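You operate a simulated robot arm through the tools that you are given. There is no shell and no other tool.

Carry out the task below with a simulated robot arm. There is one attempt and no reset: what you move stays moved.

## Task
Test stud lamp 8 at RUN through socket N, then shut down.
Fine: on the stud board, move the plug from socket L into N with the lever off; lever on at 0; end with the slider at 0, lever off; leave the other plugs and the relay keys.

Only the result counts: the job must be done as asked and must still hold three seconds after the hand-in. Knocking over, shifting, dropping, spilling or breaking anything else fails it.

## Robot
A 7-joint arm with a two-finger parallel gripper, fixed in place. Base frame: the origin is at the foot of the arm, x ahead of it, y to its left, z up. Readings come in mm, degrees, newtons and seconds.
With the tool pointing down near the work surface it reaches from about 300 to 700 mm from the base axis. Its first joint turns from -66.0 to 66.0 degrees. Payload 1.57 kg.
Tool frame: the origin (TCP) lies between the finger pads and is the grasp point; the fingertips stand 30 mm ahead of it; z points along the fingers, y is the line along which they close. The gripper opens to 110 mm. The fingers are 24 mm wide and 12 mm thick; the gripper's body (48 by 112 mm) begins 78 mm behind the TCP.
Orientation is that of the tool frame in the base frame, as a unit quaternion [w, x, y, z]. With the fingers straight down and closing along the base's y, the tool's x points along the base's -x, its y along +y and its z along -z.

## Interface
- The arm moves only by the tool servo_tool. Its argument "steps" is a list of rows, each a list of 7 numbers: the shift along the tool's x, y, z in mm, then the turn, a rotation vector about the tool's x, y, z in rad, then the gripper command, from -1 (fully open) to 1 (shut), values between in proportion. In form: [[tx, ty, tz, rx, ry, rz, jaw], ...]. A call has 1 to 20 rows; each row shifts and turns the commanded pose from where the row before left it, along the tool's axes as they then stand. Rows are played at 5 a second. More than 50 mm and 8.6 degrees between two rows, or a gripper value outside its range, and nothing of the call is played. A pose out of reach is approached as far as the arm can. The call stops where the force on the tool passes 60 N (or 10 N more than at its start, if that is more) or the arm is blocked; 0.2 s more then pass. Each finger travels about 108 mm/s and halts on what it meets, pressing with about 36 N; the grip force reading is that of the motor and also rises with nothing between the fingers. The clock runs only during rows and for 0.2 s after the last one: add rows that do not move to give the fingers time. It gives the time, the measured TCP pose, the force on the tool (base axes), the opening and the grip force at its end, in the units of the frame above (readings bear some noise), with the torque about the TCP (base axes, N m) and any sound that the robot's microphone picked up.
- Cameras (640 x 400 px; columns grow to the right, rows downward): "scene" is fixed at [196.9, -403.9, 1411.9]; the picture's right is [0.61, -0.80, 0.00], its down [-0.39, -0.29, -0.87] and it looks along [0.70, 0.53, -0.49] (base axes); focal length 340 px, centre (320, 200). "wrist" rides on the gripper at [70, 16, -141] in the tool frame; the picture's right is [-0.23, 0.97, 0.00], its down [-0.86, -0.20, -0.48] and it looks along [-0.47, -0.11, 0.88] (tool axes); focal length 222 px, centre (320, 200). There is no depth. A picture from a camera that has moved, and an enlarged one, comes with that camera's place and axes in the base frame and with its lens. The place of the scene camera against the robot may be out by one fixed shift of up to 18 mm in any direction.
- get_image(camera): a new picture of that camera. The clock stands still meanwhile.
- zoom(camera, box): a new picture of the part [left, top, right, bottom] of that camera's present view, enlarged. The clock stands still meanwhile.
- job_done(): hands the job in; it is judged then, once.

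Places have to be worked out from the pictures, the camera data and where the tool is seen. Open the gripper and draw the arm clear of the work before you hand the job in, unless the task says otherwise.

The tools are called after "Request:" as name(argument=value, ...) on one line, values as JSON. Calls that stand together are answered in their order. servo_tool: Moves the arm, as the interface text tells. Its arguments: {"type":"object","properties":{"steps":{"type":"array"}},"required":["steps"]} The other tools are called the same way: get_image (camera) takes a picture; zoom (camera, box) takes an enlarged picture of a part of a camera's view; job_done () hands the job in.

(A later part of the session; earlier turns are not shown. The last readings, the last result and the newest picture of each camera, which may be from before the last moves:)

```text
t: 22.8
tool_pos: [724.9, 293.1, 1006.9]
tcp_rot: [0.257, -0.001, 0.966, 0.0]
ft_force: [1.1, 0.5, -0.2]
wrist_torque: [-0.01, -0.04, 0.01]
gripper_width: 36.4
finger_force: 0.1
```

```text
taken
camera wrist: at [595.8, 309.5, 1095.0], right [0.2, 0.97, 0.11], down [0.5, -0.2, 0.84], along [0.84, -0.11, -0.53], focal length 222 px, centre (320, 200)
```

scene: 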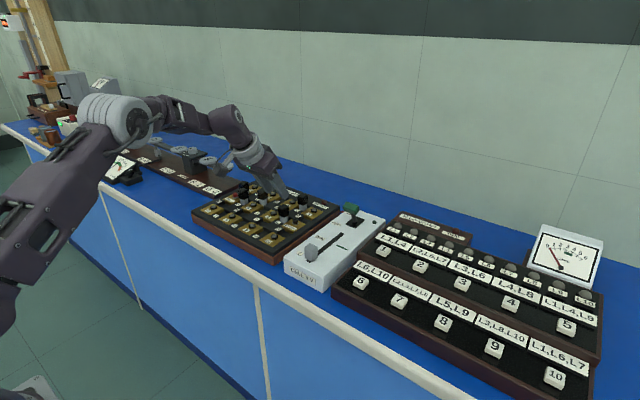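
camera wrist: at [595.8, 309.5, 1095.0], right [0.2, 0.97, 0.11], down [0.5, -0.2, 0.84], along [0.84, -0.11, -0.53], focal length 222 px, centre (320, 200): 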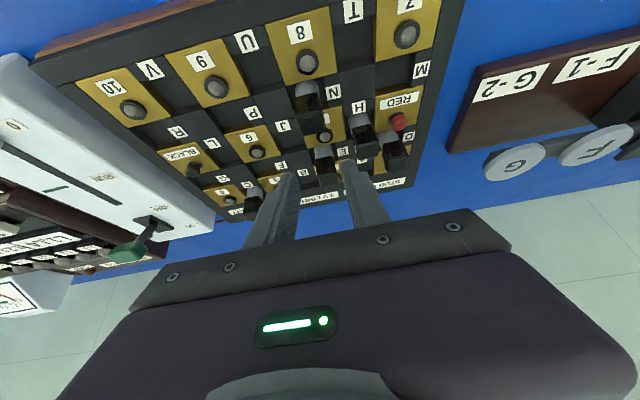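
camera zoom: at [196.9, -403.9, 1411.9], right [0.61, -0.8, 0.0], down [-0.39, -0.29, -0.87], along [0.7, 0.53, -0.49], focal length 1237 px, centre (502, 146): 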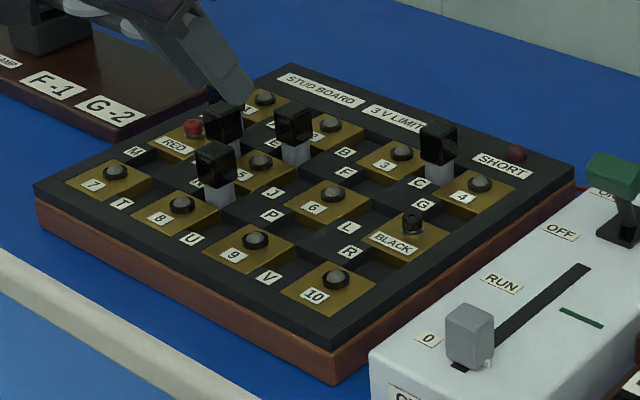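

N is filled, others unchanged. The knob has a small pointer on its –y side that should meet the green tick for RUN. Now I rise and move over to the cell for a view of lever and slider.

Request:
servo_tool(steps=[[0.5, -9, -12, 0, 0, 0, 0.345], [0.5, -29, -12, 0, 0, 0, 0.345], [0.5, -29, -12, 0, 0, 0, 0.345], [0.5, -29, -5, 0, 0, 0, 0.345], [0.5, -29, 0, 0, 0, 0, 0.345], [0.5, -29, 0, 0, 0, 0, 0.345], [0.5, -29, 0, 0, 0, 0, 0.345], [0.5, -29, 0, 0, 0, 0, 0.345], [0.5, -29, 0, 0, 0, 0, 0.345], [0.5, -29, 0, 0, 0, 0, 0.345], [0, 0, 0, 0, 0, 0, 0.345]])

Request:
get_image(camera="wrist")

Request:
zoom(camera="wrist", box=[240, 30, 440, 230])

Request:
zoom(camera="scene", box=[270, 150, 400, 300])

```text
t: 25.2
tool_pos: [703.4, 25.4, 1040.2]
tcp_rot: [0.258, -0.001, 0.966, 0.001]
ft_force: [-0.4, 0.0, 0.2]
wrist_torque: [0.0, 0.0, 0.03]
gripper_width: 36.0
finger_force: 0.1
```

```text
taken
camera wrist: at [572.9, 41.5, 1127.9], right [0.2, 0.97, 0.11], down [0.5, -0.2, 0.84], along [0.84, -0.11, -0.53], focal length 222 px, centre (320, 200)
```

wrist: 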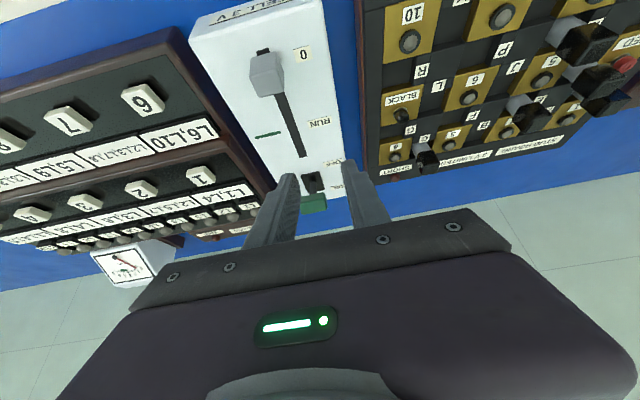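

```text
2.00 times, centred on (340, 130) of wrist
camera zoom: at [572.9, 41.5, 1127.9], right [0.2, 0.97, 0.11], down [0.5, -0.2, 0.84], along [0.84, -0.11, -0.53], focal length 444 px, centre (280, 340)
```

zoom: 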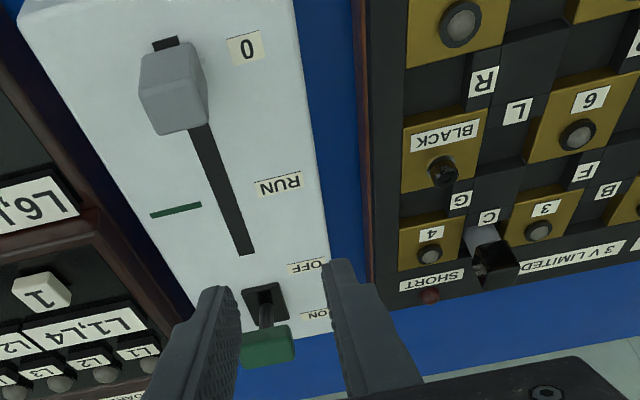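

```text
2.67 times, centred on (335, 225) of scene
camera zoom: at [196.9, -403.9, 1411.9], right [0.61, -0.8, 0.0], down [-0.39, -0.29, -0.87], along [0.7, 0.53, -0.49], focal length 907 px, centre (280, 133)
```

zoom: 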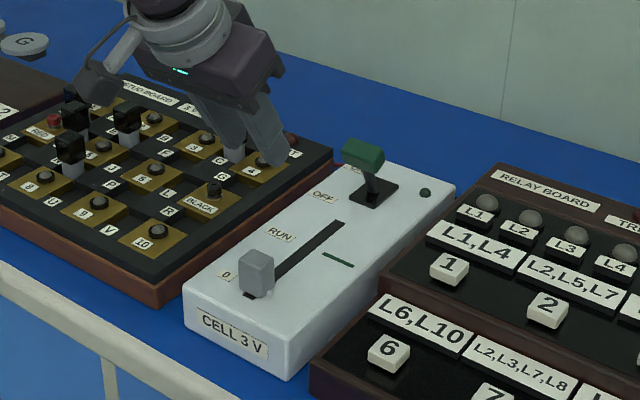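

Lever pivot ≈ (869,-5,900), handle bar ≈ (835,-2,964), about 36 mm long along y; slider slot x 665–808, 0 at x≈676, RUN at ≈757 (80 mm travel). The lever is far out, so I tilt further to ~55° and open to 60 mm.

Request:
servo_tool(steps=[[0, -7, 0, 0, -0.11, 0, -0.09], [0, -7, 0, 0, -0.11, 0, -0.09], [0, -7, 0, 0, -0.11, 0, -0.09], [0, -6, 0, 0, -0.11, 0, -0.09], [0, 0, 0, 0, 0, 0, -0.09]])

Request:
get_image(camera="wrist")

Request:
get_image(camera="scene")

```text
t: 26.4
tool_pos: [702.5, -4.4, 1038.6]
tcp_rot: [0.462, 0.0, 0.887, 0.0]
ft_force: [0.3, -1.2, -0.2]
wrist_torque: [0.0, 0.02, 0.0]
gripper_width: 60.1
finger_force: 0.0
```

```text
taken
camera wrist: at [547.4, 13.5, 1063.4], right [0.13, 0.97, 0.19], down [0.1, -0.2, 0.97], along [0.99, -0.11, -0.12], focal length 222 px, centre (320, 200)
```

wrist: 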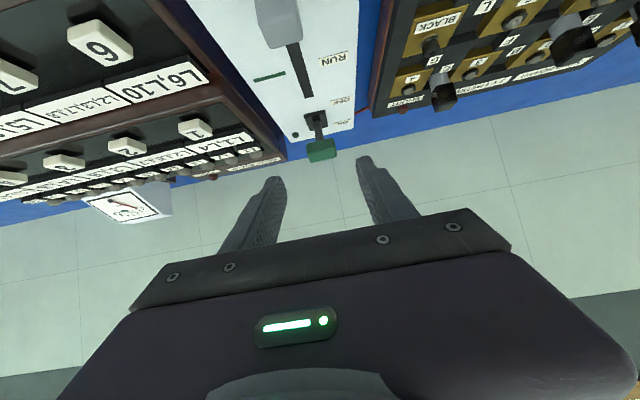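

```text
taken
```

scene: 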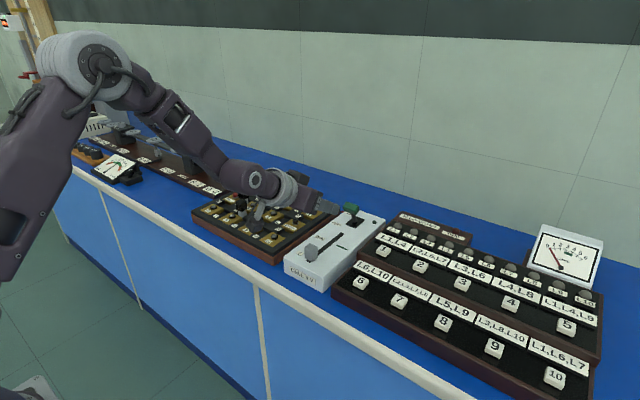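

Tilt is fine and the handle reads (835,-3,964). I approach along a straight line, stopping ~20 mm short to check.

Request:
servo_tool(steps=[[-2.1, 0.2, 19.6, 0, 0, 0, -0.09], [-2.1, 0.2, 19.6, 0, 0, 0, -0.09], [-2.1, 0.2, 19.6, 0, 0, 0, -0.09], [-2.1, 0.2, 19.6, 0, 0, 0, -0.09], [-2.1, 0.2, 19.6, 0, 0, 0, -0.09], [-2.1, 0.2, 15, 0, 0, 0, -0.09], [0, 0, 0, 0, 0, 0, -0.09]])

Request:
get_image(camera="wrist")

Request:
zoom(camera="scene", box=[270, 150, 400, 250])

```text
t: 28.0
tool_pos: [801.2, -0.4, 985.0]
tcp_rot: [0.462, 0.0, 0.887, 0.0]
ft_force: [-0.6, -0.3, -0.3]
wrist_torque: [-0.01, 0.01, 0.0]
gripper_width: 60.1
finger_force: 0.2
```

```text
taken
camera wrist: at [647.2, 16.3, 1008.4], right [0.13, 0.97, 0.19], down [0.1, -0.2, 0.97], along [0.99, -0.11, -0.12], focal length 222 px, centre (320, 200)
```

wrist: 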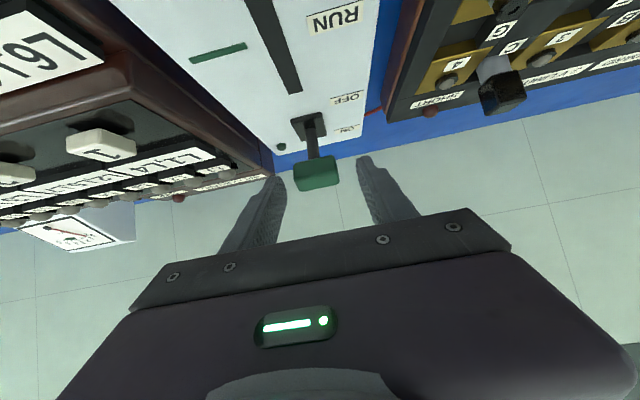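

```text
4.00 times, centred on (335, 200) of scene
camera zoom: at [197.0, -403.9, 1411.9], right [0.61, -0.8, 0.0], down [-0.39, -0.29, -0.87], along [0.7, 0.53, -0.49], focal length 1361 px, centre (260, 200)
```

zoom: 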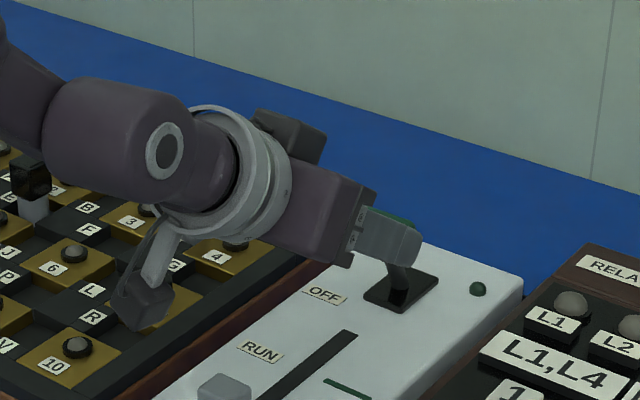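

Handle at (835,-3.4,961), between the fingers with a 3 mm offset. I shift and advance ~25 mm, then close on the bar ends.

Request:
servo_tool(steps=[[-1, -3, 5, 0, 0, 0, -0.09], [-1, 0, 10, 0, 0, 0, -0.09], [-0.8, 0, 10, 0, 0, 0, -0.09], [0, 0, 0, 0, 0, 0, -0.09]])

Request:
zoom(camera="wrist", box=[240, 90, 400, 230])

Request:
zoom(camera="scene", box=[270, 150, 400, 250])

```text
t: 29.0
tool_pos: [823.9, -4.0, 974.1]
tcp_rot: [0.462, 0.0, 0.887, 0.0]
ft_force: [-0.1, -0.6, 0.6]
wrist_torque: [-0.01, -0.01, 0.03]
gripper_width: 59.7
finger_force: 0.0
```

```text
2.86 times, centred on (320, 160) of wrist
camera zoom: at [669.3, 12.5, 997.3], right [0.13, 0.97, 0.19], down [0.1, -0.2, 0.97], along [0.99, -0.11, -0.12], focal length 635 px, centre (320, 314)
```

zoom: 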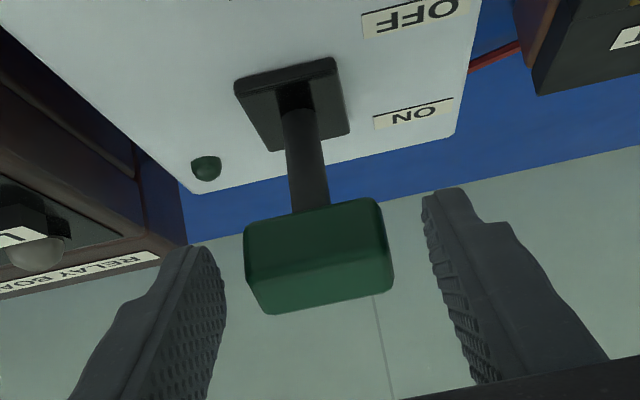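

```text
4.00 times, centred on (335, 200) of scene
camera zoom: at [197.0, -403.9, 1411.9], right [0.61, -0.8, 0.0], down [-0.39, -0.29, -0.87], along [0.7, 0.53, -0.49], focal length 1361 px, centre (260, 200)
```

zoom: 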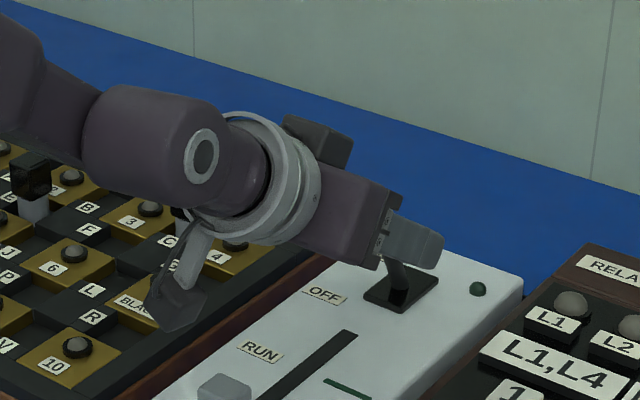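

Bar is centred between the pads. I close on it.

Request:
servo_tool(steps=[[0, 0, 0, 0, 0, 0, 0.15], [0, 0, 0, 0, 0, 0, 0.3], [0, 0, 0, 0, 0, 0, 0.6], [0, 0, 0, 0, 0, 0, 1], [0, 0, 0, 0, 0, 0, 1]])

Request:
zoom(camera="wrist", box=[240, 90, 400, 230])

```text
t: 30.2
tool_pos: [823.7, -5.5, 973.5]
tcp_rot: [0.462, 0.0, 0.887, 0.0]
ft_force: [0.9, -4.4, -1.2]
wrist_torque: [-0.09, -0.04, -0.11]
gripper_width: 39.7
finger_force: 45.0
```

```text
2.86 times, centred on (320, 160) of wrist
camera zoom: at [669.3, 12.1, 997.4], right [0.13, 0.97, 0.19], down [0.1, -0.2, 0.97], along [0.99, -0.11, -0.12], focal length 635 px, centre (320, 314)
```

zoom: 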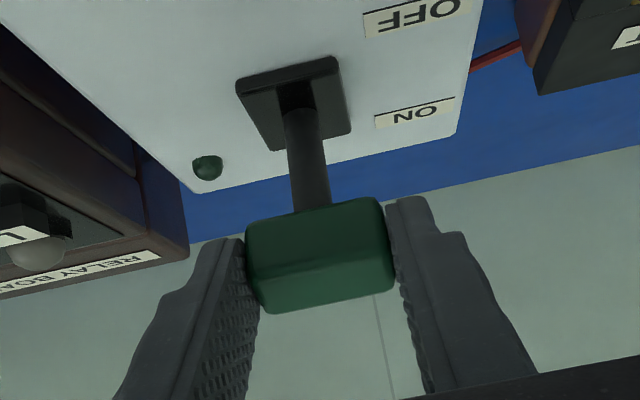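

Gripped the bar (39.7 mm). I move it along the hinge arc toward ON, the first three steps, to see the resistance.

Request:
servo_tool(steps=[[-6.27, 0, 3.54, 0, 0, 0, 1], [-5.73, 0, 4.17, 0, 0, 0, 1], [-5.25, 0, 4.62, 0, 0, 0, 1], [0, 0, 0, 0, 0, 0, 1]])

Request:
zoom(camera="wrist", box=[240, 90, 400, 230])

```text
t: 31.2
tool_pos: [842.6, -4.5, 977.7]
tcp_rot: [0.46, 0.0, 0.888, 0.0]
ft_force: [-18.5, -3.2, -7.8]
wrist_torque: [-0.02, 1.56, 0.0]
gripper_width: 39.7
finger_force: 45.3
```

```text
2.86 times, centred on (320, 160) of wrist
camera zoom: at [688.8, 12.1, 1003.0], right [0.13, 0.97, 0.19], down [0.1, -0.2, 0.97], along [0.99, -0.11, -0.13], focal length 635 px, centre (320, 314)
```

zoom: 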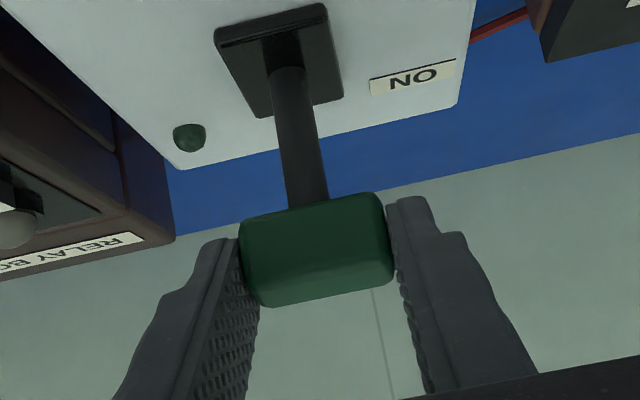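

The lever follows with ~18 N resistance. I continue the arc.

Request:
servo_tool(steps=[[-4.83, 0, 5.16, 0, 0, 0, 1], [-4.29, 0, 5.54, 0, 0, 0, 1], [-3.74, 0, 5.93, 0, 0, 0, 1], [0, 0, 0, 0, 0, 0, 1]])

Request:
zoom(camera="wrist", box=[240, 90, 400, 230])

```text
t: 32.2
tool_pos: [863.7, -5.0, 979.9]
tcp_rot: [0.461, 0.0, 0.887, 0.0]
ft_force: [-19.4, -5.4, -3.4]
wrist_torque: [-0.1, 1.51, -0.04]
gripper_width: 39.7
finger_force: 43.9
```

```text
2.86 times, centred on (320, 160) of wrist
camera zoom: at [709.3, 12.0, 1005.1], right [0.13, 0.97, 0.19], down [0.1, -0.2, 0.97], along [0.99, -0.11, -0.12], focal length 635 px, centre (320, 314)
```

zoom: 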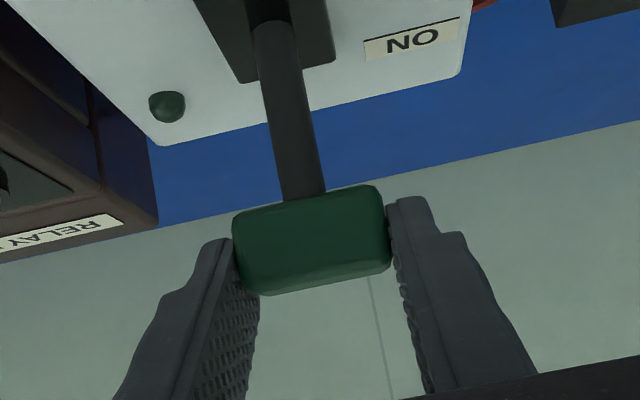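

Steady ~19 N drag, no slip. I continue with the rest of the arc.

Request:
servo_tool(steps=[[-3.2, 0, 6.31, 0, 0, 0, 1], [-2.55, 0, 6.52, 0, 0, 0, 1], [-1.96, 0, 6.81, 0, 0, 0, 1], [0, 0, 0, 0, 0, 0, 1]])

Request:
zoom(camera="wrist", box=[240, 90, 400, 230])

Request:
zoom(camera="scene", box=[270, 150, 400, 250])

```text
t: 33.2
tool_pos: [884.0, -3.6, 977.4]
tcp_rot: [0.463, -0.001, 0.886, 0.001]
ft_force: [-18.3, -4.5, 2.0]
wrist_torque: [-0.04, 1.39, -0.02]
gripper_width: 39.6
finger_force: 44.6
```

```text
2.86 times, centred on (320, 160) of wrist
camera zoom: at [729.7, 12.0, 1001.8], right [0.13, 0.97, 0.19], down [0.1, -0.2, 0.98], along [0.99, -0.11, -0.12], focal length 635 px, centre (320, 314)
```

zoom: 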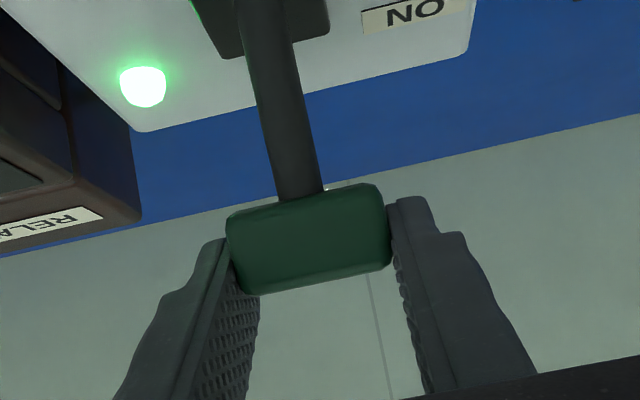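

```text
4.00 times, centred on (335, 200) of scene
camera zoom: at [196.4, -404.1, 1411.9], right [0.61, -0.8, 0.0], down [-0.39, -0.29, -0.87], along [0.7, 0.53, -0.49], focal length 1361 px, centre (260, 200)
```

zoom: 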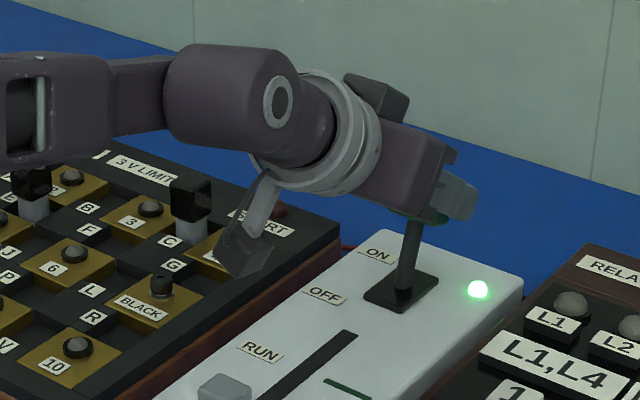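

The indicator is lit: lever is on. I move one last step toward the end stop so it sits fully on.

Request:
servo_tool(steps=[[-1.19, 0, 7.1, 0, 0, 0, 1], [0, 0, 0, 0, 0, 0, 1]])

Request:
zoom(camera="wrist", box=[240, 90, 400, 230])

```text
t: 33.8
tool_pos: [891.5, -5.1, 974.7]
tcp_rot: [0.463, 0.0, 0.886, -0.001]
ft_force: [-12.0, -9.7, 11.0]
wrist_torque: [-0.34, 1.07, -0.1]
gripper_width: 39.7
finger_force: 44.5
```

```text
2.86 times, centred on (320, 160) of wrist
camera zoom: at [736.6, 12.0, 998.5], right [0.13, 0.97, 0.19], down [0.09, -0.2, 0.98], along [0.99, -0.11, -0.12], focal length 635 px, centre (320, 314)
```

zoom: 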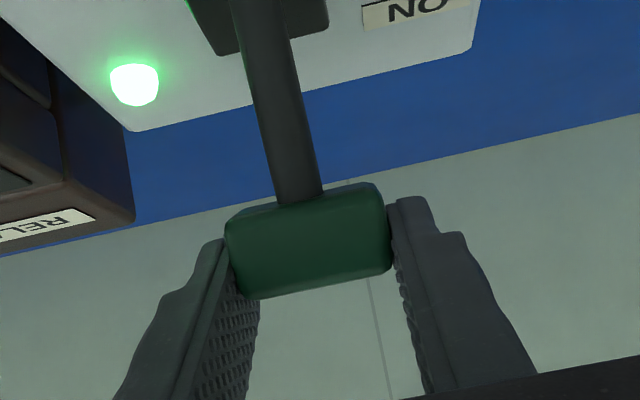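

Lever holds on. I release it and retreat along the tool axis.

Request:
servo_tool(steps=[[0, 0, 0, 0, 0, 0, 0.2], [0, 0, 0, 0, 0, 0, 0.0], [0, 0, 0, 0, 0, 0, -0.09], [0, 0, -15, 0, 0, 0, -0.09], [0, 0, -25, 0, 0, 0, -0.09], [0, 0, -30, 0, 0, 0, -0.09], [0, 0, -30, 0, 0, 0, -0.09], [0, 0, -30, 0, 0, 0, -0.09], [0, 0, -30, 0, 0, 0, -0.09], [0, 0, 0, 0, 0, 0, -0.09]])

Request:
get_image(camera="wrist")

Request:
zoom(camera="scene", box=[190, 150, 400, 300])

```text
t: 36.0
tool_pos: [759.8, -4.8, 1064.6]
tcp_rot: [0.462, 0.0, 0.887, 0.0]
ft_force: [-0.8, 0.4, 0.8]
wrist_torque: [-0.01, -0.02, 0.04]
gripper_width: 60.0
finger_force: 0.1
```

```text
taken
camera wrist: at [605.2, 11.9, 1088.6], right [0.13, 0.97, 0.19], down [0.1, -0.2, 0.97], along [0.99, -0.11, -0.12], focal length 222 px, centre (320, 200)
```

wrist: 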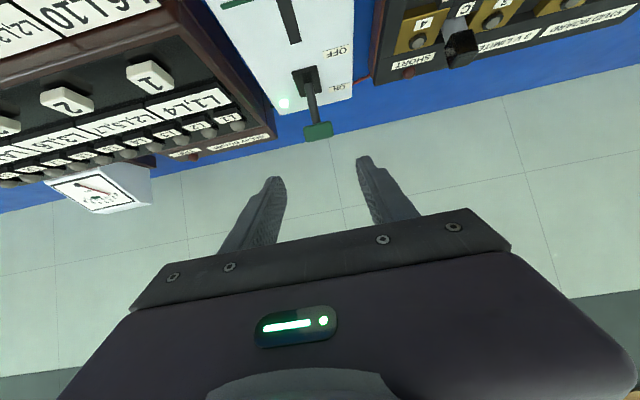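

```text
2.67 times, centred on (295, 225) of scene
camera zoom: at [196.9, -403.9, 1411.9], right [0.61, -0.8, 0.0], down [-0.39, -0.29, -0.87], along [0.7, 0.53, -0.49], focal length 907 px, centre (387, 133)
```

zoom: 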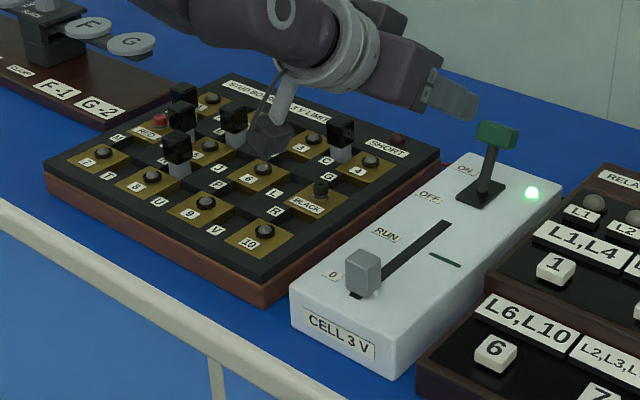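

Lever stays on, lamp lit. Now I retract, tilt back to ~30° and get a view of the slider knob.

Request:
servo_tool(steps=[[20.3, 0, -15, 0, 0, 0, -0.09], [20.3, 0, -15, 0, 0, 0, 0.1], [20.3, 0, -15, 0, 0, 0, 0.2], [20.3, 0, -15, 0, 0, 0, 0.2], [20.3, 0, -15, 0, 0, 0, 0.2], [0, 0, 0, 0, 0.11, 0, 0.2], [0, 0, 0, 0, 0.11, 0, 0.2], [0, 0, 0, 0, 0.11, 0, 0.2], [0, 0, 0, 0, 0.11, 0, 0.2], [0, 0, 0, 0, 0, 0, 0.2]])

Request:
get_image(camera="wrist")

Request:
zoom(camera="wrist", box=[240, 50, 440, 210])

```text
t: 38.2
tool_pos: [640.4, -6.3, 1023.6]
tcp_rot: [0.256, 0.0, 0.967, -0.001]
ft_force: [-0.6, -0.3, 0.0]
wrist_torque: [-0.02, 0.01, 0.03]
gripper_width: 43.9
finger_force: 0.0
```

```text
taken
camera wrist: at [510.9, 11.4, 1113.1], right [0.2, 0.97, 0.11], down [0.51, -0.2, 0.84], along [0.84, -0.11, -0.53], focal length 222 px, centre (320, 200)
```

wrist: 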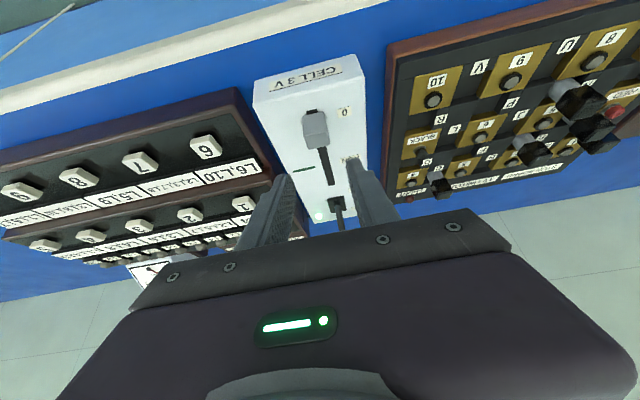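

```text
2.50 times, centred on (340, 130) of wrist
camera zoom: at [510.9, 11.4, 1113.1], right [0.2, 0.97, 0.11], down [0.51, -0.2, 0.84], along [0.84, -0.11, -0.53], focal length 555 px, centre (270, 375)
```

zoom: 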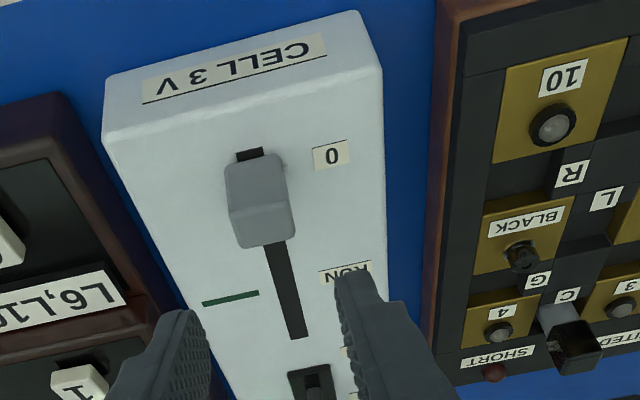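

I zoom closer on the knob to identify the pointer and the knob shape.

Request:
zoom(camera="wrist", box=[285, 90, 365, 190])

Request:
zoom(camera="scene", box=[285, 215, 365, 275])

```text
4.00 times, centred on (325, 140) of wrist
camera zoom: at [510.9, 11.4, 1113.1], right [0.2, 0.97, 0.11], down [0.51, -0.2, 0.84], along [0.84, -0.11, -0.53], focal length 888 px, centre (300, 440)
```

zoom: 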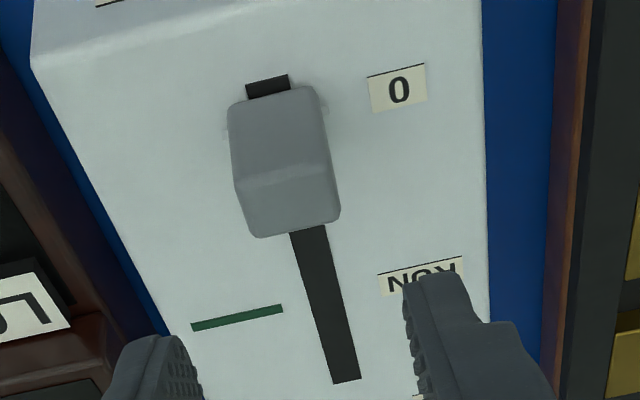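

```text
6.67 times, centred on (325, 245) of scene
camera zoom: at [197.0, -403.9, 1411.9], right [0.61, -0.8, 0.0], down [-0.39, -0.29, -0.87], along [0.7, 0.53, -0.49], focal length 2268 px, centre (287, -100)
```

zoom: 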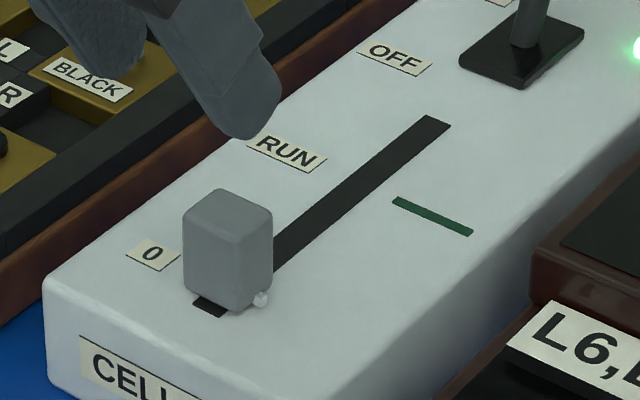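

The knob has a thin index rod at its base (x≈674) which should line up with the green tick at x≈757. I position above the knob and descend partway.

Request:
servo_tool(steps=[[-21.7, 1.8, 12.4, 0, 0, 0, 0.2], [9.1, 0, 15.9, 0, 0, 0, 0.2], [9.1, 0, 15.9, 0, 0, 0, 0.2], [9.1, 0, 15.9, 0, 0, 0, 0.2], [0, 0, 0, 0, 0, 0, 0.2]])

Request:
get_image(camera="wrist")

Request:
zoom(camera="scene", box=[265, 190, 365, 275])

```text
t: 39.4
tool_pos: [665.6, -3.4, 969.8]
tcp_rot: [0.257, -0.001, 0.966, 0.0]
ft_force: [0.0, -0.6, -0.2]
wrist_torque: [0.0, -0.01, -0.01]
gripper_width: 43.7
finger_force: 0.1
```

```text
taken
camera wrist: at [535.9, 13.9, 1058.8], right [0.2, 0.97, 0.11], down [0.5, -0.2, 0.84], along [0.84, -0.11, -0.53], focal length 222 px, centre (320, 200)
```

wrist: 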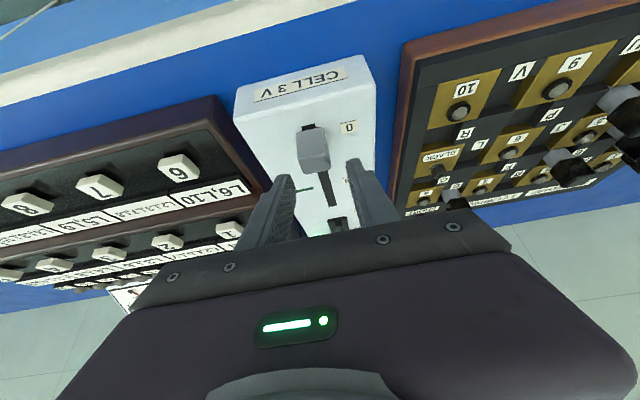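

```text
4.71 times, centred on (315, 232) of scene
camera zoom: at [197.0, -403.9, 1411.9], right [0.61, -0.8, 0.0], down [-0.39, -0.29, -0.87], along [0.7, 0.53, -0.49], focal length 1601 px, centre (344, 47)
```

zoom: 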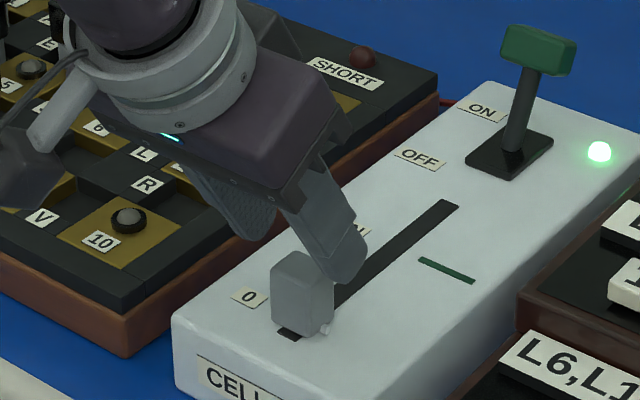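

Aligned in y (−4.5 vs −3.4). I lower the last 31 mm to bracket the knob.

Request:
servo_tool(steps=[[5.1, -1, 8.9, 0, 0, 0, 0.2], [5.1, 0, 8.9, 0, 0, 0, 0.2], [5.1, 0, 8.9, 0, 0, 0, 0.2], [0, 0, 0, 0, 0, 0, 0.2]])

Request:
zoom(camera="wrist", box=[240, 90, 400, 230])

Request:
zoom(camera="scene", box=[265, 190, 365, 275])

```text
t: 40.4
tool_pos: [666.1, -3.3, 938.5]
tcp_rot: [0.257, -0.001, 0.966, 0.0]
ft_force: [0.1, 0.9, -0.5]
wrist_torque: [0.0, 0.0, 0.02]
gripper_width: 44.0
finger_force: 0.1
```

```text
2.86 times, centred on (320, 160) of wrist
camera zoom: at [536.3, 13.1, 1027.5], right [0.2, 0.97, 0.11], down [0.5, -0.2, 0.84], along [0.84, -0.11, -0.53], focal length 635 px, centre (320, 314)
```

zoom: 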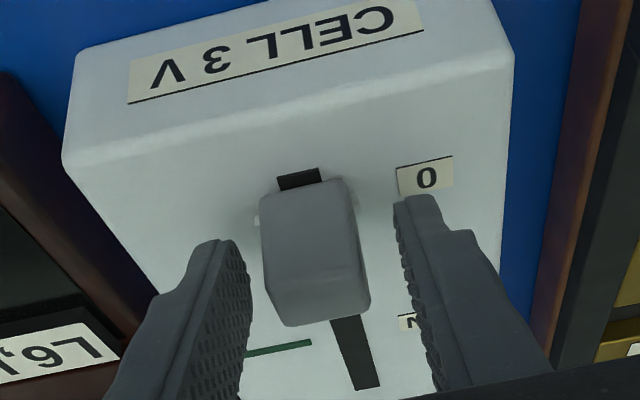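

```text
4.71 times, centred on (315, 232) of scene
camera zoom: at [197.0, -403.9, 1411.9], right [0.61, -0.8, 0.0], down [-0.39, -0.29, -0.87], along [0.7, 0.53, -0.49], focal length 1601 px, centre (344, 47)
```

zoom: 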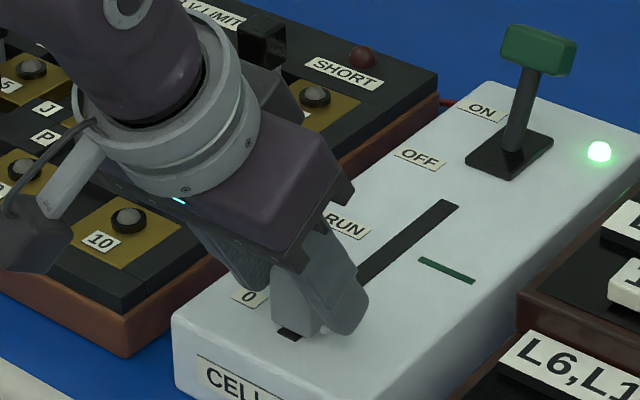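

Knob bracketed. I shift 1 mm and close on it.

Request:
servo_tool(steps=[[0, -1, 0, 0, 0, 0, 0.3], [0, 0, 0, 0, 0, 0, 0.5], [0, 0, 0, 0, 0, 0, 0.8], [0, 0, 0, 0, 0, 0, 1], [0, 0, 0, 0, 0, 0, 1]])

Request:
zoom(camera="wrist", box=[240, 90, 400, 230])

```text
t: 41.6
tool_pos: [666.2, -5.0, 939.3]
tcp_rot: [0.258, 0.0, 0.966, 0.0]
ft_force: [1.1, -1.1, -1.3]
wrist_torque: [-0.04, -0.16, 0.04]
gripper_width: 25.5
finger_force: 37.4
```

```text
2.86 times, centred on (320, 160) of wrist
camera zoom: at [536.6, 11.9, 1027.3], right [0.2, 0.97, 0.11], down [0.5, -0.2, 0.84], along [0.84, -0.11, -0.53], focal length 635 px, centre (320, 314)
```

zoom: 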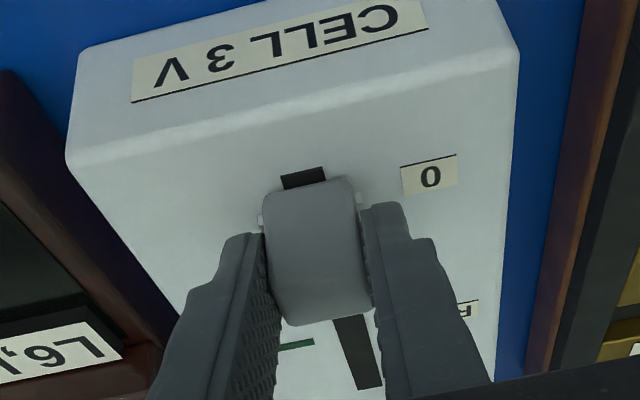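

Firm grip; rod lines up with the "0" label. I slide +x by 70 mm and then check against the tick.

Request:
servo_tool(steps=[[-8.68, 0, 4.97, 0, 0, 0, 1], [-8.68, 0, 4.97, 0, 0, 0, 1], [-8.68, 0, 4.97, 0, 0, 0, 1], [-8.68, 0, 4.97, 0, 0, 0, 1], [-8.68, 0, 4.97, 0, 0, 0, 1], [-8.68, 0, 4.97, 0, 0, 0, 1], [-8.68, 0, 4.97, 0, 0, 0, 1], [0, 0, 0, 0, 0, 0, 1]])

Request:
zoom(camera="wrist", box=[240, 90, 400, 230])

Request:
zoom(camera="scene", box=[190, 150, 400, 300])

```text
t: 43.4
tool_pos: [736.6, -4.4, 938.7]
tcp_rot: [0.258, -0.001, 0.966, 0.0]
ft_force: [-0.6, 11.4, 4.7]
wrist_torque: [-0.14, -0.43, -0.12]
gripper_width: 25.9
finger_force: 36.8
```

```text
2.86 times, centred on (320, 160) of wrist
camera zoom: at [606.8, 11.8, 1027.2], right [0.2, 0.97, 0.11], down [0.5, -0.2, 0.84], along [0.84, -0.11, -0.53], focal length 635 px, centre (320, 314)
```

zoom: 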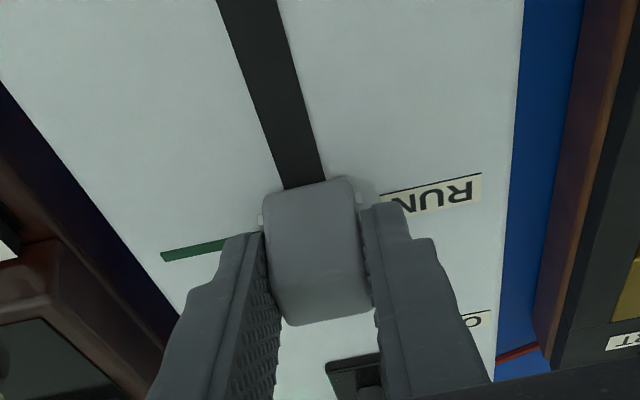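

```text
2.67 times, centred on (295, 225) of scene
camera zoom: at [196.9, -403.6, 1412.0], right [0.61, -0.8, 0.0], down [-0.39, -0.29, -0.87], along [0.7, 0.53, -0.49], focal length 907 px, centre (387, 133)
```

zoom: 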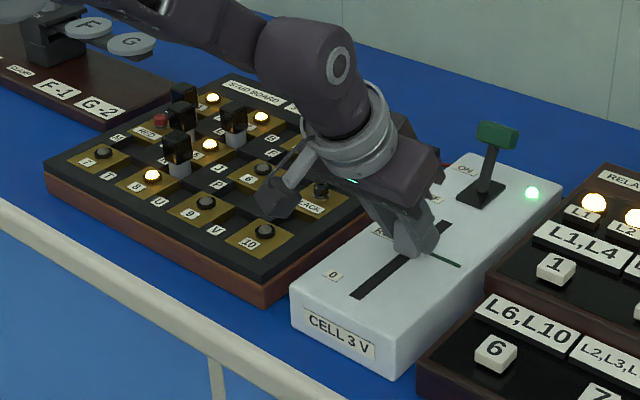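

Lamp 8 is already glowing; the rod is ~7–9 mm short of the RUN tick. I move 5 mm more with a small y correction and look again.

Request:
servo_tool(steps=[[-2.17, 0.5, 1.24, 0, 0, 0, 1], [-2.17, 0.5, 1.24, 0, 0, 0, 1], [0, 0, 0, 0, 0, 0, 1]])

Request:
zoom(camera="wrist", box=[250, 130, 370, 210])

Request:
zoom(camera="scene", box=[190, 150, 400, 300])

```text
t: 44.2
tool_pos: [740.9, -4.2, 939.7]
tcp_rot: [0.258, -0.001, 0.966, 0.0]
ft_force: [1.0, 7.4, 9.4]
wrist_torque: [0.28, 0.02, -0.05]
gripper_width: 26.0
finger_force: 37.0
```

```text
5.00 times, centred on (310, 170) of wrist
camera zoom: at [611.1, 12.0, 1027.2], right [0.2, 0.97, 0.11], down [0.5, -0.2, 0.84], along [0.84, -0.11, -0.53], focal length 1111 px, centre (370, 350)
```

zoom: 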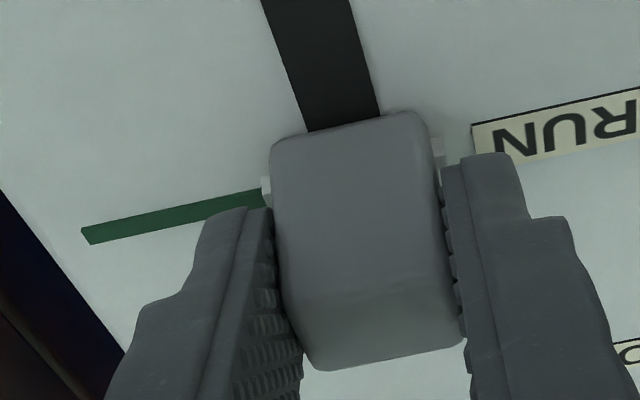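

```text
2.67 times, centred on (295, 225) of scene
camera zoom: at [196.7, -403.7, 1412.0], right [0.61, -0.8, 0.0], down [-0.39, -0.29, -0.87], along [0.7, 0.53, -0.49], focal length 907 px, centre (387, 133)
```

zoom: 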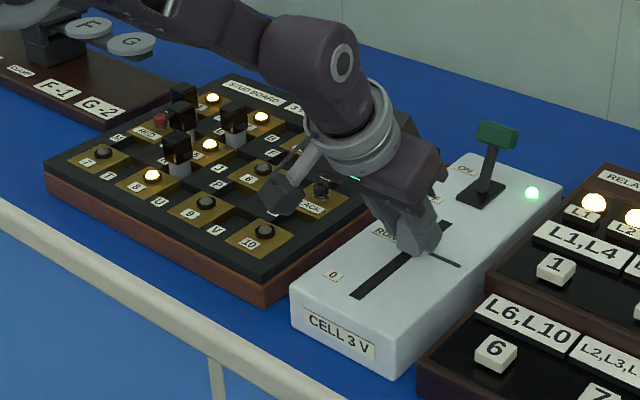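

Tick computed at x≈757, rod at ≈753 allowing for its height above the panel. I move another ~4 mm, easing up and sideways slightly to relieve side loads.

Request:
servo_tool(steps=[[-2.0, 0.4, 0.9, 0, 0, 0, 1], [-2.0, 0.4, 0.9, 0, 0, 0, 1], [0, 0, 0, 0, 0, 0, 1]])

Request:
zoom(camera="wrist", box=[250, 130, 370, 210])

Request:
zoom(camera="scene", box=[290, 190, 370, 250])

Request:
zoom(camera="scene", box=[200, 170, 310, 250])

```text
t: 45.0
tool_pos: [745.4, -5.0, 938.5]
tcp_rot: [0.257, 0.0, 0.966, -0.001]
ft_force: [-0.4, -4.4, 0.3]
wrist_torque: [0.1, -1.08, 0.05]
gripper_width: 25.7
finger_force: 36.8
```

```text
5.00 times, centred on (310, 170) of wrist
camera zoom: at [615.9, 12.3, 1027.4], right [0.2, 0.97, 0.11], down [0.5, -0.2, 0.84], along [0.84, -0.11, -0.53], focal length 1111 px, centre (370, 350)
```

zoom: 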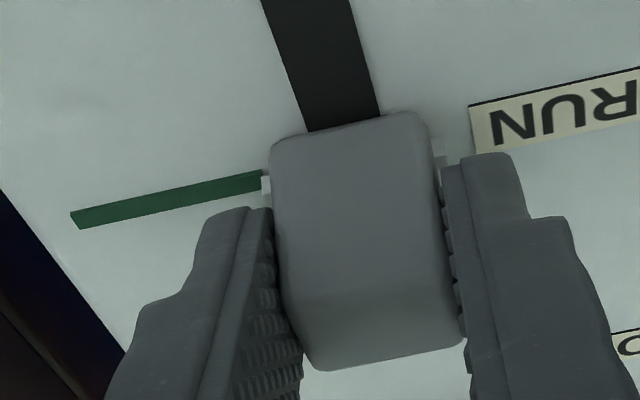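

```text
6.67 times, centred on (330, 220) of scene
camera zoom: at [196.9, -404.1, 1411.9], right [0.61, -0.8, 0.0], down [-0.39, -0.29, -0.87], along [0.7, 0.53, -0.49], focal length 2268 px, centre (253, 67)
```

zoom: 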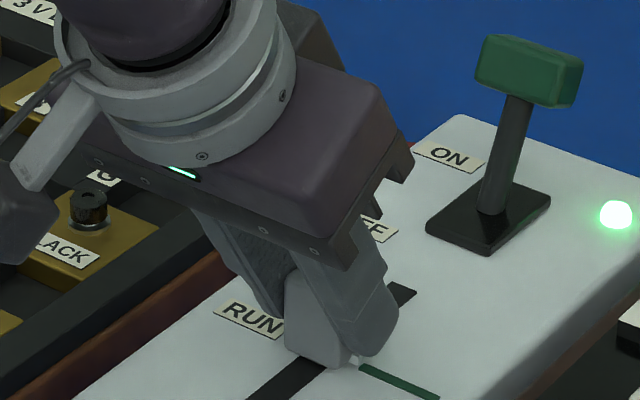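

```text
5.00 times, centred on (255, 210) of scene
camera zoom: at [196.9, -404.1, 1411.9], right [0.61, -0.8, 0.0], down [-0.39, -0.29, -0.87], along [0.7, 0.53, -0.49], focal length 1701 px, centre (645, 150)
```

zoom: 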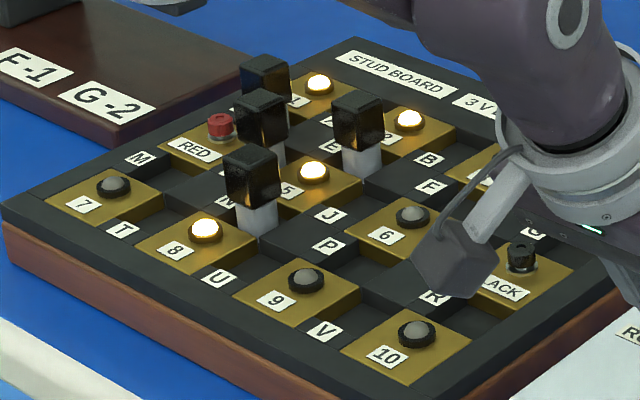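

Peg and tick nearly coincide in both views; at most 1–2 mm short. I nudge 1.5 mm and dwell at RUN a couple of seconds.

Request:
servo_tool(steps=[[-1.3, 0, 0.75, 0, 0, 0, 1], [0, 0, 0, 0, 0, 0, 1], [0, 0, 0, 0, 0, 0, 1], [0, 0, 0, 0, 0, 0, 1], [0, 0, 0, 0, 0, 0, 1], [0, 0, 0, 0, 0, 0, 1], [0, 0, 0, 0, 0, 0, 1], [0, 0, 0, 0, 0, 0, 1], [0, 0, 0, 0, 0, 0, 1], [0, 0, 0, 0, 0, 0, 1]])

Request:
zoom(camera="wrist", box=[250, 130, 370, 210])

Request:
zoom(camera="scene", box=[190, 150, 400, 300])

Request:
zoom(camera="scene", box=[320, 205, 370, 245])

```text
t: 47.2
tool_pos: [745.5, -4.3, 939.4]
tcp_rot: [0.257, 0.0, 0.966, -0.001]
ft_force: [-0.1, -22.9, -6.6]
wrist_torque: [-0.33, 1.23, -0.1]
gripper_width: 26.1
finger_force: 37.8
```

```text
5.00 times, centred on (310, 170) of wrist
camera zoom: at [617.1, 12.2, 1027.6], right [0.2, 0.97, 0.11], down [0.51, -0.2, 0.84], along [0.84, -0.11, -0.53], focal length 1111 px, centre (370, 350)
```

zoom: 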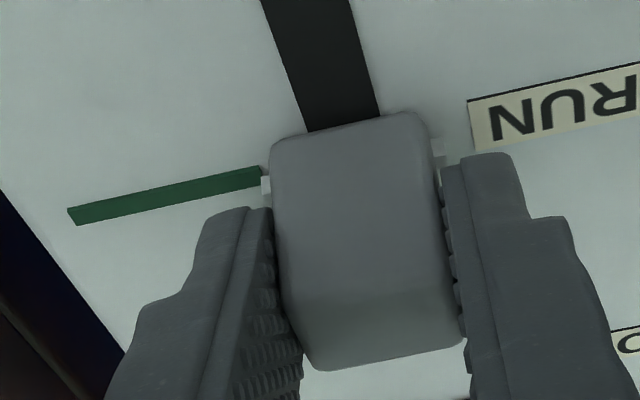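

```text
2.67 times, centred on (295, 225) of scene
camera zoom: at [197.1, -404.5, 1411.7], right [0.61, -0.8, 0.0], down [-0.39, -0.29, -0.87], along [0.7, 0.53, -0.49], focal length 907 px, centre (387, 133)
```

zoom: 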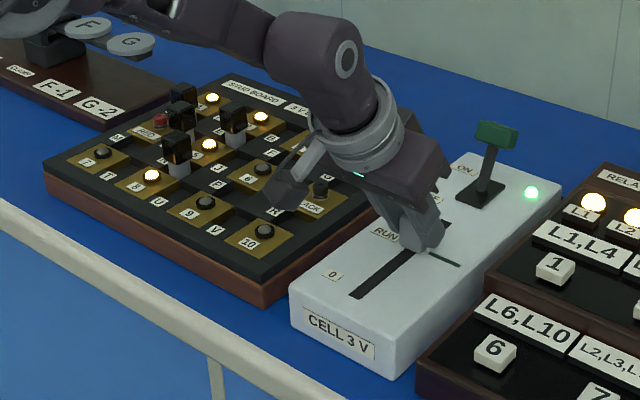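

```text
10.00 times, centred on (345, 225) of scene
camera zoom: at [197.1, -404.5, 1411.7], right [0.61, -0.8, 0.0], down [-0.39, -0.29, -0.87], along [0.7, 0.53, -0.49], focal length 3402 px, centre (70, -50)
```

zoom: 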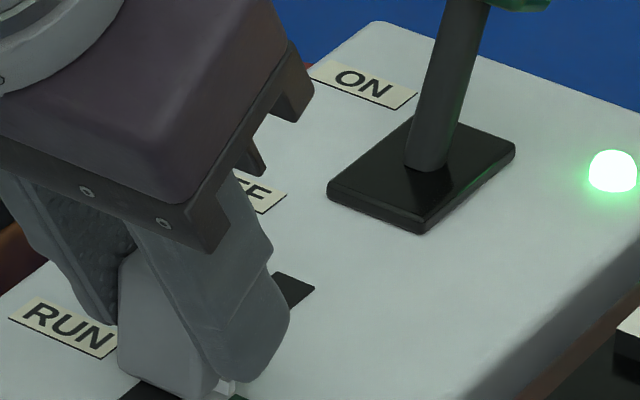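

Rod coincides with the tick and lamp 8 is lit at RUN. Side load has built up in −y, so I relieve it by 1 mm, dwell a bit more, and check.

Request:
servo_tool(steps=[[0, -0.5, 0, 0, 0, 0, 1], [0, -0.5, 0, 0, 0, 0, 1], [0, 0, 0, 0, 0, 0, 1], [0, 0, 0, 0, 0, 0, 1], [0, 0, 0, 0, 0, 0, 1]])

Request:
zoom(camera="scene", box=[200, 170, 310, 250])

Request:
zoom(camera="scene", box=[390, 200, 620, 330])

```text
t: 48.4
tool_pos: [746.3, -4.9, 939.2]
tcp_rot: [0.257, 0.0, 0.966, 0.0]
ft_force: [-0.6, -17.1, -7.1]
wrist_torque: [-0.2, 0.63, -0.21]
gripper_width: 26.1
finger_force: 36.5
```

```text
5.00 times, centred on (255, 210) of scene
camera zoom: at [197.1, -404.4, 1411.8], right [0.61, -0.8, 0.0], down [-0.39, -0.29, -0.87], along [0.7, 0.53, -0.49], focal length 1701 px, centre (645, 150)
```

zoom: 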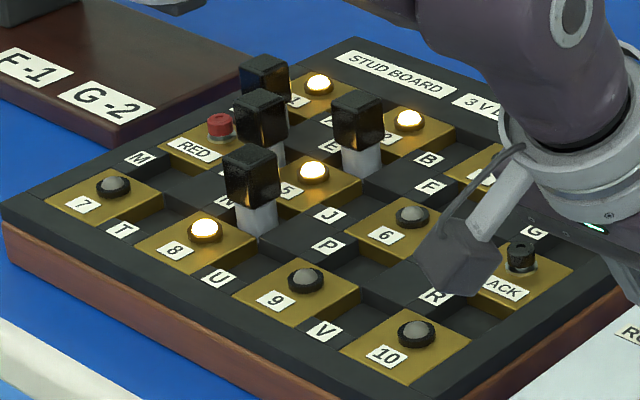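

```text
2.78 times, centred on (505, 265) of scene
camera zoom: at [197.1, -404.4, 1411.8], right [0.61, -0.8, 0.0], down [-0.39, -0.29, -0.87], along [0.7, 0.53, -0.49], focal length 947 px, centre (-195, 19)
```

zoom: 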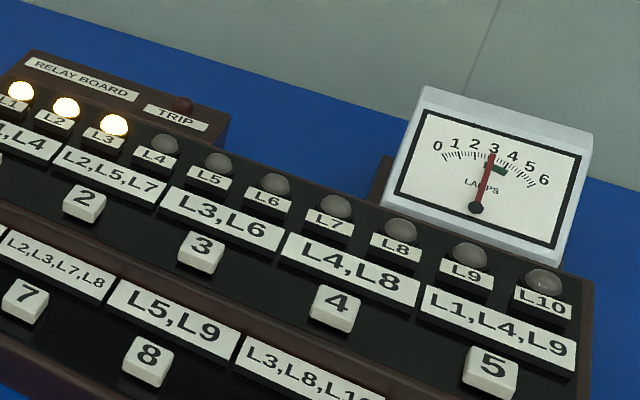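

Lamp 8 lit at RUN, no short or trip. Now I slide back 70 mm toward 0.

Request:
servo_tool(steps=[[8.68, -0.3, -4.97, 0, 0, 0, 1], [8.68, -0.3, -4.97, 0, 0, 0, 1], [8.68, -0.3, -4.97, 0, 0, 0, 1], [8.68, 0, -4.97, 0, 0, 0, 1], [8.68, 0, -4.97, 0, 0, 0, 1], [8.68, 0, -4.97, 0, 0, 0, 1], [8.68, 0, -4.97, 0, 0, 0, 1], [0, 0, 0, 0, 0, 0, 1]])

Request:
zoom(camera="wrist", box=[250, 130, 370, 210])

```text
t: 50.2
tool_pos: [677.0, -5.2, 938.2]
tcp_rot: [0.259, -0.001, 0.966, 0.0]
ft_force: [0.7, -2.8, 4.2]
wrist_torque: [-0.07, 0.16, -0.25]
gripper_width: 26.1
finger_force: 37.1
```

```text
5.00 times, centred on (310, 170) of wrist
camera zoom: at [546.6, 11.8, 1027.3], right [0.2, 0.97, 0.11], down [0.5, -0.2, 0.84], along [0.84, -0.11, -0.53], focal length 1111 px, centre (370, 350)
```

zoom: 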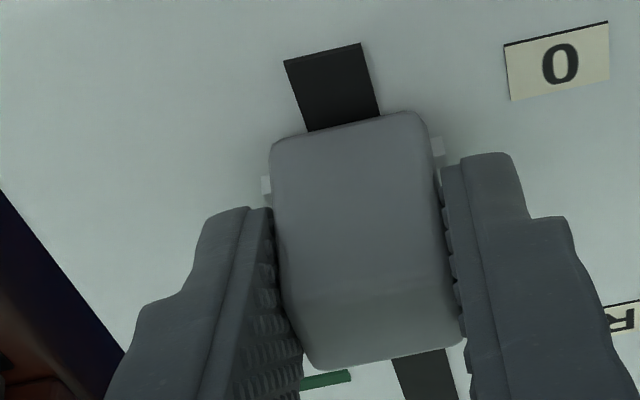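

About 11 mm left to 0. I move 8 mm, then small steps watching for the end stop.

Request:
servo_tool(steps=[[3.47, 0, -1.99, 0, 0, 0, 1], [3.47, 0, -1.99, 0, 0, 0, 1], [0, 0, 0, 0, 0, 0, 1]])

Request:
servo_tool(steps=[[1.3, 0, -0.75, 0, 0, 0, 1], [0, 0, 0, 0, 0, 0, 1]])

Request:
zoom(camera="wrist", box=[250, 130, 370, 210])

```text
t: 51.0
tool_pos: [668.5, -4.2, 938.3]
tcp_rot: [0.258, 0.0, 0.966, 0.0]
ft_force: [0.3, 4.2, 3.4]
wrist_torque: [0.08, -0.56, -0.22]
gripper_width: 26.0
finger_force: 36.9
```

```text
t: 51.6
tool_pos: [667.0, -5.2, 939.6]
tcp_rot: [0.257, 0.0, 0.966, 0.0]
ft_force: [1.0, 3.9, 5.2]
wrist_torque: [-0.02, -0.48, -0.05]
gripper_width: 26.1
finger_force: 37.4
```

```text
5.00 times, centred on (310, 170) of wrist
camera zoom: at [537.1, 11.9, 1027.3], right [0.2, 0.97, 0.11], down [0.5, -0.2, 0.84], along [0.84, -0.11, -0.53], focal length 1111 px, centre (370, 350)
```

zoom: 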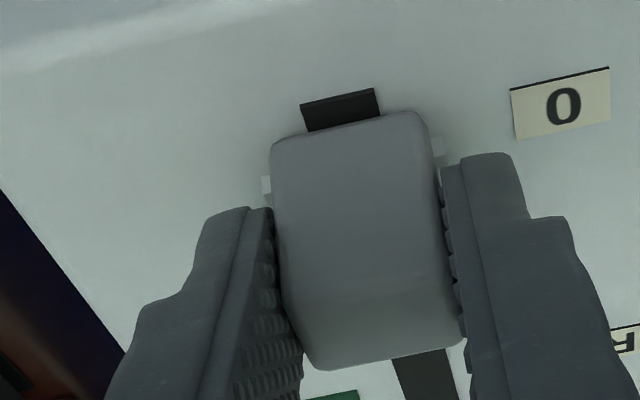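

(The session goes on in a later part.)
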